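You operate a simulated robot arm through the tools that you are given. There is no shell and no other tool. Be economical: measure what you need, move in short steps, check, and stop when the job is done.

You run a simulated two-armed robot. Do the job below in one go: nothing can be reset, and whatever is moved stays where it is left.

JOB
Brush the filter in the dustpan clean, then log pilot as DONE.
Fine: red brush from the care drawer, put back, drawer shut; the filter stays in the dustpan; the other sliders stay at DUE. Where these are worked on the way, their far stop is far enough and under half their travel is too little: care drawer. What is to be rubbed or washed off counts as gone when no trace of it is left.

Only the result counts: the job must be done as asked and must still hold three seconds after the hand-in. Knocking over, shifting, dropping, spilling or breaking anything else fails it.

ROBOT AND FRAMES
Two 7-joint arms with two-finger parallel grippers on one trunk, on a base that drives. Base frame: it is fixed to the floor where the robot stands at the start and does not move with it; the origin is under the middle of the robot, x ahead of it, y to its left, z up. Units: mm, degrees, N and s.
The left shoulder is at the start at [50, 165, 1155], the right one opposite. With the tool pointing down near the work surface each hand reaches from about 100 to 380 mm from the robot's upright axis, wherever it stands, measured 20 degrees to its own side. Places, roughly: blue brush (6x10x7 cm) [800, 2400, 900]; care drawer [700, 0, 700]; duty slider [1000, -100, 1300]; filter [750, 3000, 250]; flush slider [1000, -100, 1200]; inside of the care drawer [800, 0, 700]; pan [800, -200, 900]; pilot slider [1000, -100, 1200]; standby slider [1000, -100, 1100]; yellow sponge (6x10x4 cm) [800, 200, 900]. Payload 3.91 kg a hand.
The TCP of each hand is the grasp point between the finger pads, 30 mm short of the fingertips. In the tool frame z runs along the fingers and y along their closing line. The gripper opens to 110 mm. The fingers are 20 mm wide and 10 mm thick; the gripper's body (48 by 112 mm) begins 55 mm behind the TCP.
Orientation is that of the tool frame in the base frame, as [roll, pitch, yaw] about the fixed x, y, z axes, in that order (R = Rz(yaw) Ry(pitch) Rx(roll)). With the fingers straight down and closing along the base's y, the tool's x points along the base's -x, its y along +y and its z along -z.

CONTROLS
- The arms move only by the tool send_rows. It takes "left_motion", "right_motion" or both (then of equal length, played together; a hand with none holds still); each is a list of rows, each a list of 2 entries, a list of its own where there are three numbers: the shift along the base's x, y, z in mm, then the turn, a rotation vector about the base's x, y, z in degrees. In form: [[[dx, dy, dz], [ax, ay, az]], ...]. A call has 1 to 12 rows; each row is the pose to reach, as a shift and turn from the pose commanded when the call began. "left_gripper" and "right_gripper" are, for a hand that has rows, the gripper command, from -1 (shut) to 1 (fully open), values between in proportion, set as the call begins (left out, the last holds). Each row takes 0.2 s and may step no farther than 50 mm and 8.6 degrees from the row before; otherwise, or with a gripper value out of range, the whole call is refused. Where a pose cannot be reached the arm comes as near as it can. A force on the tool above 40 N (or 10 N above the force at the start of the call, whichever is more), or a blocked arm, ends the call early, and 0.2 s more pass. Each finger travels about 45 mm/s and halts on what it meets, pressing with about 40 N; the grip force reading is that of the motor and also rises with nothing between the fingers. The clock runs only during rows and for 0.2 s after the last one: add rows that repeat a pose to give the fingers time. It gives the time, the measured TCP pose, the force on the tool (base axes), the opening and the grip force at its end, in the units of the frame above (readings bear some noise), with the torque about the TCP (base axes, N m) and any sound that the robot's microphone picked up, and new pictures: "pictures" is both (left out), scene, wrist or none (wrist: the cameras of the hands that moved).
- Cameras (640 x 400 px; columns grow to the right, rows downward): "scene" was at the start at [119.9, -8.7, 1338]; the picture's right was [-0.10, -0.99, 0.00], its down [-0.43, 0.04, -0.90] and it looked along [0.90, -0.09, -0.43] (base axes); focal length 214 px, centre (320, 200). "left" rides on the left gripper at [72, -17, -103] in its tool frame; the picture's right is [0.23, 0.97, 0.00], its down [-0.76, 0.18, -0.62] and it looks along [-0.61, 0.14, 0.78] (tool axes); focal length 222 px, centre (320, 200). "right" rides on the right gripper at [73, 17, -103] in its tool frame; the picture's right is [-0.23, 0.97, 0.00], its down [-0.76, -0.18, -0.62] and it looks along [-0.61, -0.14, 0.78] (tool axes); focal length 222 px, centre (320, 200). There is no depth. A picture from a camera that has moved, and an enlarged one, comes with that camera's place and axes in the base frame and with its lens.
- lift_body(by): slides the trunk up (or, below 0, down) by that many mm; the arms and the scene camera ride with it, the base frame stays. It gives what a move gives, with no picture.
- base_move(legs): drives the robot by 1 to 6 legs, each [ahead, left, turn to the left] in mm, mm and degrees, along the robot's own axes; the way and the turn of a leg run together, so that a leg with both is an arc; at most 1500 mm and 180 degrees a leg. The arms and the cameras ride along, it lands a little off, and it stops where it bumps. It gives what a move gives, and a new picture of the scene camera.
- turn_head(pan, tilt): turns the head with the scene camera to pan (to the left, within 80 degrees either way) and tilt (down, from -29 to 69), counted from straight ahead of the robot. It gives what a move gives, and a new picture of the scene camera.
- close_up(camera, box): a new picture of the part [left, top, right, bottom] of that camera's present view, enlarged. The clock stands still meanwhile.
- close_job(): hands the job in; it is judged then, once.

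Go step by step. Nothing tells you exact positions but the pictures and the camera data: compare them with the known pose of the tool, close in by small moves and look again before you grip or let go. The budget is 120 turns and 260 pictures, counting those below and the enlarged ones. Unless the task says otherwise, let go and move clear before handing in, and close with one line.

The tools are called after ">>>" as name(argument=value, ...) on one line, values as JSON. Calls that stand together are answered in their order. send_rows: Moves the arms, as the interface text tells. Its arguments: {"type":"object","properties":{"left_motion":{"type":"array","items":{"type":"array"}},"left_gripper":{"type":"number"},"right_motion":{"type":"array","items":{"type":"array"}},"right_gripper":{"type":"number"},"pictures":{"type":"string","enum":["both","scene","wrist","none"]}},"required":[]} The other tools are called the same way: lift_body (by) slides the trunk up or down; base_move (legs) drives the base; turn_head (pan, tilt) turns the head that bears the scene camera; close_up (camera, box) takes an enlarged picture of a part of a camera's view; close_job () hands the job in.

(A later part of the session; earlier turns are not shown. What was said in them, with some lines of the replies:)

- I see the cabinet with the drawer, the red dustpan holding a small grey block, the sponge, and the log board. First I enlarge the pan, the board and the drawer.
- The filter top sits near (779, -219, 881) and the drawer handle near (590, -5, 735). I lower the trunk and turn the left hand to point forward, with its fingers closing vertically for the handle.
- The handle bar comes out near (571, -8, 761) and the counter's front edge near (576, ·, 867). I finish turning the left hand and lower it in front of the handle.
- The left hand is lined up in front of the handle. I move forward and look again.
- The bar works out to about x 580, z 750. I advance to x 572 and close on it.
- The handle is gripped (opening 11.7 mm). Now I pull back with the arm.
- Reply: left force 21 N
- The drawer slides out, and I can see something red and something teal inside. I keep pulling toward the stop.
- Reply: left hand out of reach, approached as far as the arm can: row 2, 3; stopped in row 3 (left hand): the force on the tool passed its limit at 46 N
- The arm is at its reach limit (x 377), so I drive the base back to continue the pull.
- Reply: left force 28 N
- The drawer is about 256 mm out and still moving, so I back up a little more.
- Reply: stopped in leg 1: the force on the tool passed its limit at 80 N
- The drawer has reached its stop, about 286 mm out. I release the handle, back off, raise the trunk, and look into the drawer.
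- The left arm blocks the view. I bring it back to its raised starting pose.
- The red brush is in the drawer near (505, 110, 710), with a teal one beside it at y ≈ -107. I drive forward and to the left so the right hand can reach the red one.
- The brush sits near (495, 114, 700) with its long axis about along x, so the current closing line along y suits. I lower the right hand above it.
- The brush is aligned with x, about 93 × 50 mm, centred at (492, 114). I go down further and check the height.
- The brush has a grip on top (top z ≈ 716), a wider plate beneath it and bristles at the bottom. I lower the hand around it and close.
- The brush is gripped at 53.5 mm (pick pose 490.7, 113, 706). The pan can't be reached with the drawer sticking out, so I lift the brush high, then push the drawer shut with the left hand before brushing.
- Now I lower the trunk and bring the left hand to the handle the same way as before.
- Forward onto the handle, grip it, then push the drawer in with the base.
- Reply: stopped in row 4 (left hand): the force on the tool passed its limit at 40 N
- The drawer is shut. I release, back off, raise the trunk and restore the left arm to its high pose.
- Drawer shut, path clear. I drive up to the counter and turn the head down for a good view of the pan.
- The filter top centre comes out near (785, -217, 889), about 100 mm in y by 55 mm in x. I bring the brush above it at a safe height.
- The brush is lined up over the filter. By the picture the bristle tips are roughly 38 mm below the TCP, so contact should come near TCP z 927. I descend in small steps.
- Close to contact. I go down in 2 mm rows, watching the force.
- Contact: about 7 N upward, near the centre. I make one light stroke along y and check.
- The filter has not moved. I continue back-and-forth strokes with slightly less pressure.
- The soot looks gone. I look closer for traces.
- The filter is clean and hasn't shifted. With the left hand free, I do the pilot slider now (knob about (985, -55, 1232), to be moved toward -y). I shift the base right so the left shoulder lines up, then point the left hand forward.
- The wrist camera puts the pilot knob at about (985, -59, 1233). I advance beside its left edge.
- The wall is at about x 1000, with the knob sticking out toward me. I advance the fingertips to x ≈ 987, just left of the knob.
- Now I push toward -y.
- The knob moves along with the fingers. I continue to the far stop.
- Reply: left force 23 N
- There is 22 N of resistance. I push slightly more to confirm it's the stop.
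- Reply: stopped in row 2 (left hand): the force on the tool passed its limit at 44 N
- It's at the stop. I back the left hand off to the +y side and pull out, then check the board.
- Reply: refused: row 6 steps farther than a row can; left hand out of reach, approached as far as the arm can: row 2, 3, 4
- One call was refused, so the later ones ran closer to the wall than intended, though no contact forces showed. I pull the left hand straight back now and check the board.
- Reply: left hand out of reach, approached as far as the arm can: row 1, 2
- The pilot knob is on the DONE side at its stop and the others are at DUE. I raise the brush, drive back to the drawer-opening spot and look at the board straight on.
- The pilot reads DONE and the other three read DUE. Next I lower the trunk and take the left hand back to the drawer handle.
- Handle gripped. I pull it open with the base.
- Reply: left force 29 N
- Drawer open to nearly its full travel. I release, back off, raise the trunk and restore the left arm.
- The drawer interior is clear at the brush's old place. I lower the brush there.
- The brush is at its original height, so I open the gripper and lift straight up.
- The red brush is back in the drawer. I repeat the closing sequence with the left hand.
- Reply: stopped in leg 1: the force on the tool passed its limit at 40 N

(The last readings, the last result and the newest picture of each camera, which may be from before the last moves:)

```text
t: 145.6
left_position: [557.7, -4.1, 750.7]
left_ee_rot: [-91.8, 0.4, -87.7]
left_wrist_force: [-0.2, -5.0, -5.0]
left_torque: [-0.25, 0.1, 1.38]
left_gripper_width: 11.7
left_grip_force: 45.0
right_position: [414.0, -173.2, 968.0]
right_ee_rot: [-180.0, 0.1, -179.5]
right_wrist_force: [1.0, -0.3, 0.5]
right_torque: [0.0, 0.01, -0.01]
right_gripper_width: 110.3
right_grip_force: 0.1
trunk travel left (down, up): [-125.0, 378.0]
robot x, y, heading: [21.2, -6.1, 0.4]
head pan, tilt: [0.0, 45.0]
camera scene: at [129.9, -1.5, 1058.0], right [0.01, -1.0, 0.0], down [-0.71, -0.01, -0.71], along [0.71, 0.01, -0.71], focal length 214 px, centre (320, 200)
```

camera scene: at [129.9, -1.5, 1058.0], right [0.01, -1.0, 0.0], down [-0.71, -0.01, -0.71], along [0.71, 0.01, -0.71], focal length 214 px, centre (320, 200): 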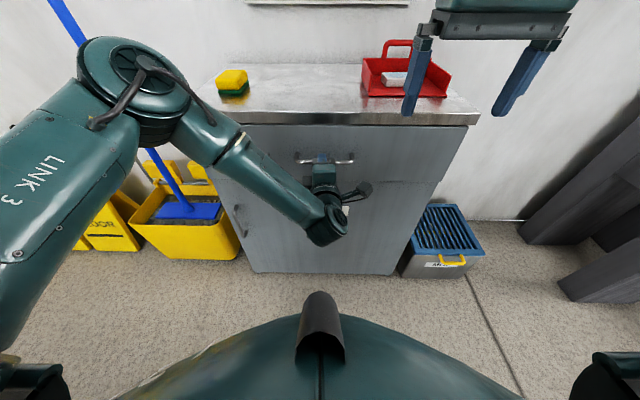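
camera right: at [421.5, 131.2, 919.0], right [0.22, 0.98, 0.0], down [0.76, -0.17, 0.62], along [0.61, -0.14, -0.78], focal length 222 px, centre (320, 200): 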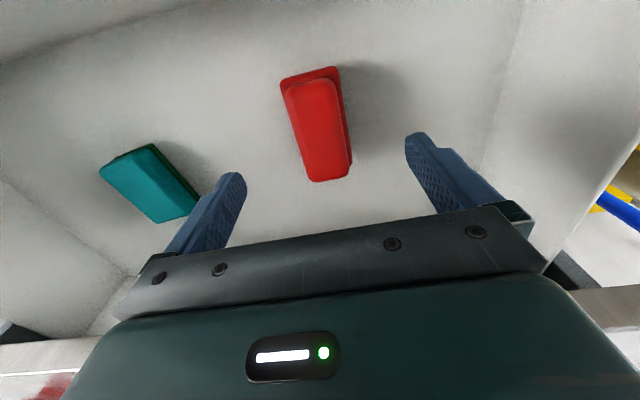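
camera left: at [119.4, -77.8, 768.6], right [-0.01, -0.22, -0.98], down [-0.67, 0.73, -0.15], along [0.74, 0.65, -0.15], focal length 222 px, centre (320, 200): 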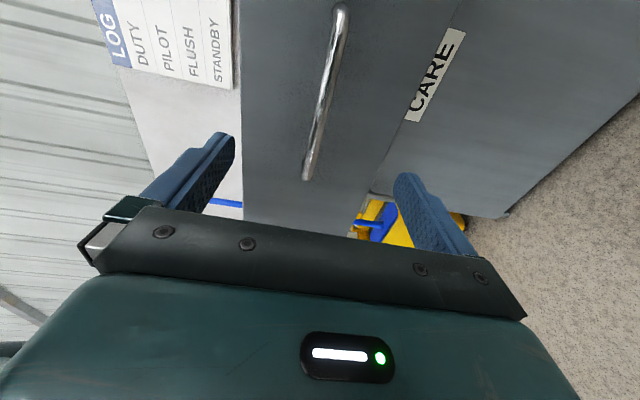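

>>> send_rows(left_motion=[[[5, 0, 0], [0, 0, 0]], [[10, 0, 0], [0, 0, 0]], [[15, 0, 0], [0, 0, 0]], [[19, 0, 0], [0, 0, 0]], [[23, 0, 0], [0, 0, 0]]], pictures="scene")

>>> close_up(camera="scene", box=[200, 50, 500, 250])

```text
t: 146.5
left_position: [569.3, -3.8, 750.2]
left_ee_rot: [-91.9, 0.3, -87.9]
left_wrist_force: [-13.0, 4.9, 8.7]
left_torque: [-0.27, -0.16, -0.13]
left_gripper_width: 11.5
left_grip_force: 44.8
right_position: [411.0, -172.4, 969.4]
right_ee_rot: [-179.9, 0.3, -179.6]
right_wrist_force: [0.4, 0.2, 0.1]
right_torque: [0.0, 0.01, -0.01]
right_gripper_width: 109.8
right_grip_force: 0.0
trunk travel left (down, up): [-125.0, 378.0]
robot x, y, heading: [19.3, -4.7, 0.6]
head pan, tilt: [0.0, 45.0]
stopped in row 4 (left hand): the force on the tool passed its limit at 58 N (the readings are from after the stop); the commanded pose is now the measured one
camera scene: at [127.2, -0.5, 1058.6], right [0.01, -1.0, 0.0], down [-0.71, -0.01, -0.71], along [0.71, 0.01, -0.71], focal length 214 px, centre (320, 200)
```

scene: 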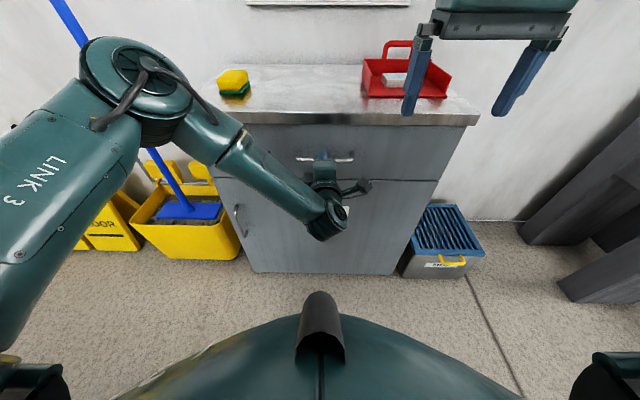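

```text
2.00 times, centred on (350, 150) of scene
camera zoom: at [127.2, -0.5, 1058.6], right [0.01, -1.0, 0.0], down [-0.71, -0.01, -0.71], along [0.71, 0.01, -0.71], focal length 429 px, centre (260, 300)
```

zoom: 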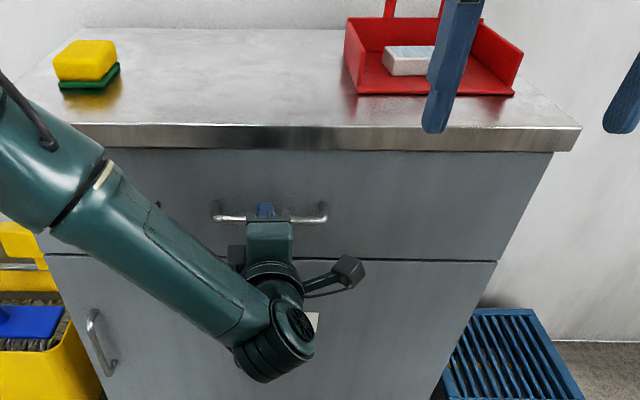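

The drawer hit its closed stop (58 N). I release, retract, and inspect it.

>>> send_rows(left_motion=[[[0, 0, 0], [0, 0, 0]], [[0, 0, 0], [0, 0, 0]], [[0, 0, 0], [0, 0, 0]], [[0, 0, 0], [0, 0, 0]], [[0, 0, 0], [0, 0, 0]], [[0, 0, 0], [0, 0, 0]], [[-40, 0, 0], [0, 0, 0]], [[-80, 0, 0], [0, 0, 0]], [[-120, 0, 0], [0, 0, 0]]], left_gripper=1, pictures="wrist")

>>> base_move(legs=[[-200, 0, 0]])

>>> close_up(camera="scene", box=[210, 80, 450, 230])

```text
t: 148.5
left_position: [447.1, -6.6, 748.1]
left_ee_rot: [-92.2, 0.5, -87.9]
left_wrist_force: [1.1, -0.3, 0.1]
left_torque: [0.01, -0.03, 0.02]
left_gripper_width: 109.9
left_grip_force: 0.2
right_position: [413.5, -173.2, 968.7]
right_ee_rot: [-179.9, 0.1, -179.5]
right_wrist_force: [0.5, 0.3, 0.3]
right_torque: [-0.01, 0.03, 0.01]
right_gripper_width: 110.1
right_grip_force: 0.0
trunk travel left (down, up): [-125.0, 378.0]
robot x, y, heading: [21.0, -3.7, 0.7]
head pan, tilt: [0.0, 45.0]
camera left: at [348.0, -81.8, 767.4], right [-0.03, -0.22, -0.97], down [-0.66, 0.74, -0.15], along [0.75, 0.64, -0.17], focal length 222 px, centre (320, 200)
```

left: 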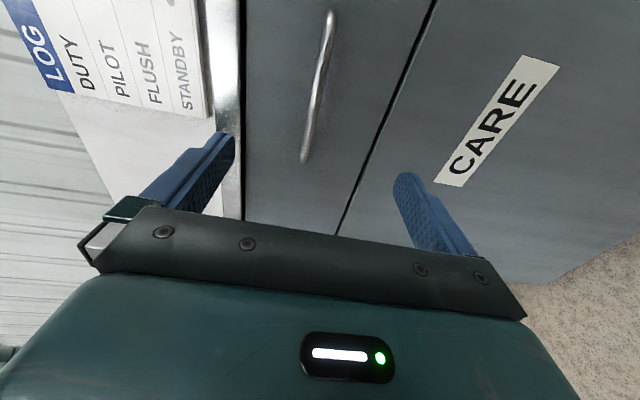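

```text
t: 150.1
left_position: [254.3, -9.0, 747.7]
left_ee_rot: [-92.0, 0.4, -87.9]
left_wrist_force: [0.3, 0.4, -0.4]
left_torque: [-0.01, 0.04, 0.0]
left_gripper_width: 109.9
left_grip_force: 0.1
right_position: [217.9, -176.1, 967.5]
right_ee_rot: [180.0, 0.1, -179.5]
right_wrist_force: [-0.1, 1.2, -0.5]
right_torque: [0.0, 0.02, 0.0]
right_gripper_width: 110.0
right_grip_force: 0.0
trunk travel left (down, up): [-125.0, 378.0]
robot x, y, heading: [-173.7, -2.9, 0.5]
head pan, tilt: [0.0, 45.0]
camera scene: at [-65.1, -2.8, 1058.2], right [0.01, -1.0, 0.0], down [-0.71, -0.01, -0.71], along [0.71, 0.01, -0.71], focal length 214 px, centre (320, 200)
```

scene: 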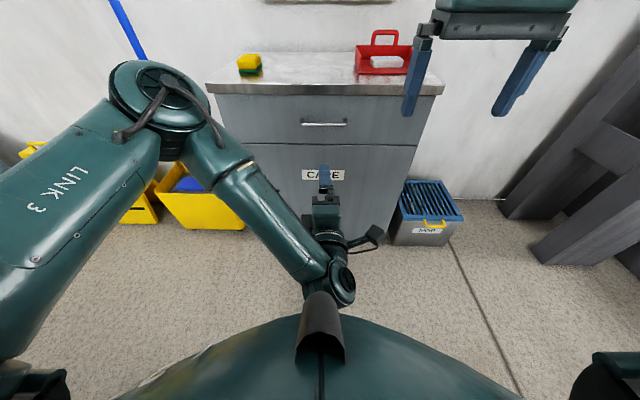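

```text
2.67 times, centred on (330, 155) of scene
camera zoom: at [-65.1, -2.8, 1058.2], right [0.01, -1.0, 0.0], down [-0.71, -0.01, -0.71], along [0.71, 0.01, -0.71], focal length 572 px, centre (293, 320)
```

zoom: 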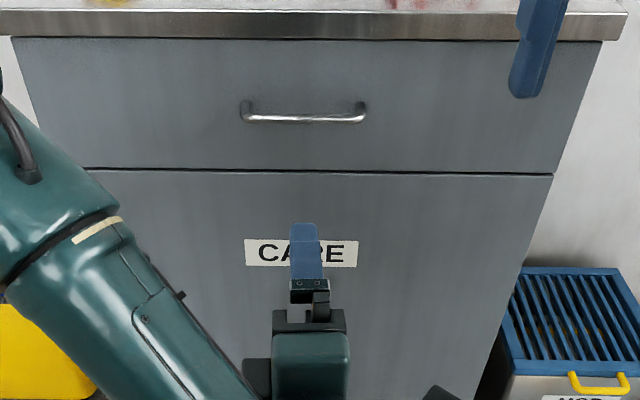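

The drawer is flush and shut, with the red brush inside. The filter is clean in the dustpan, pilot is at DONE with the other sliders at DUE, and both hands are clear. I hand in.

>>> close_job()

```text
The job is handed in.
```

The job is handed in: the filter is brushed clean and still in the dustpan, pilot is at its DONE stop and the other three sliders are at DUE. The red brush is back in the care drawer, and the drawer is shut.
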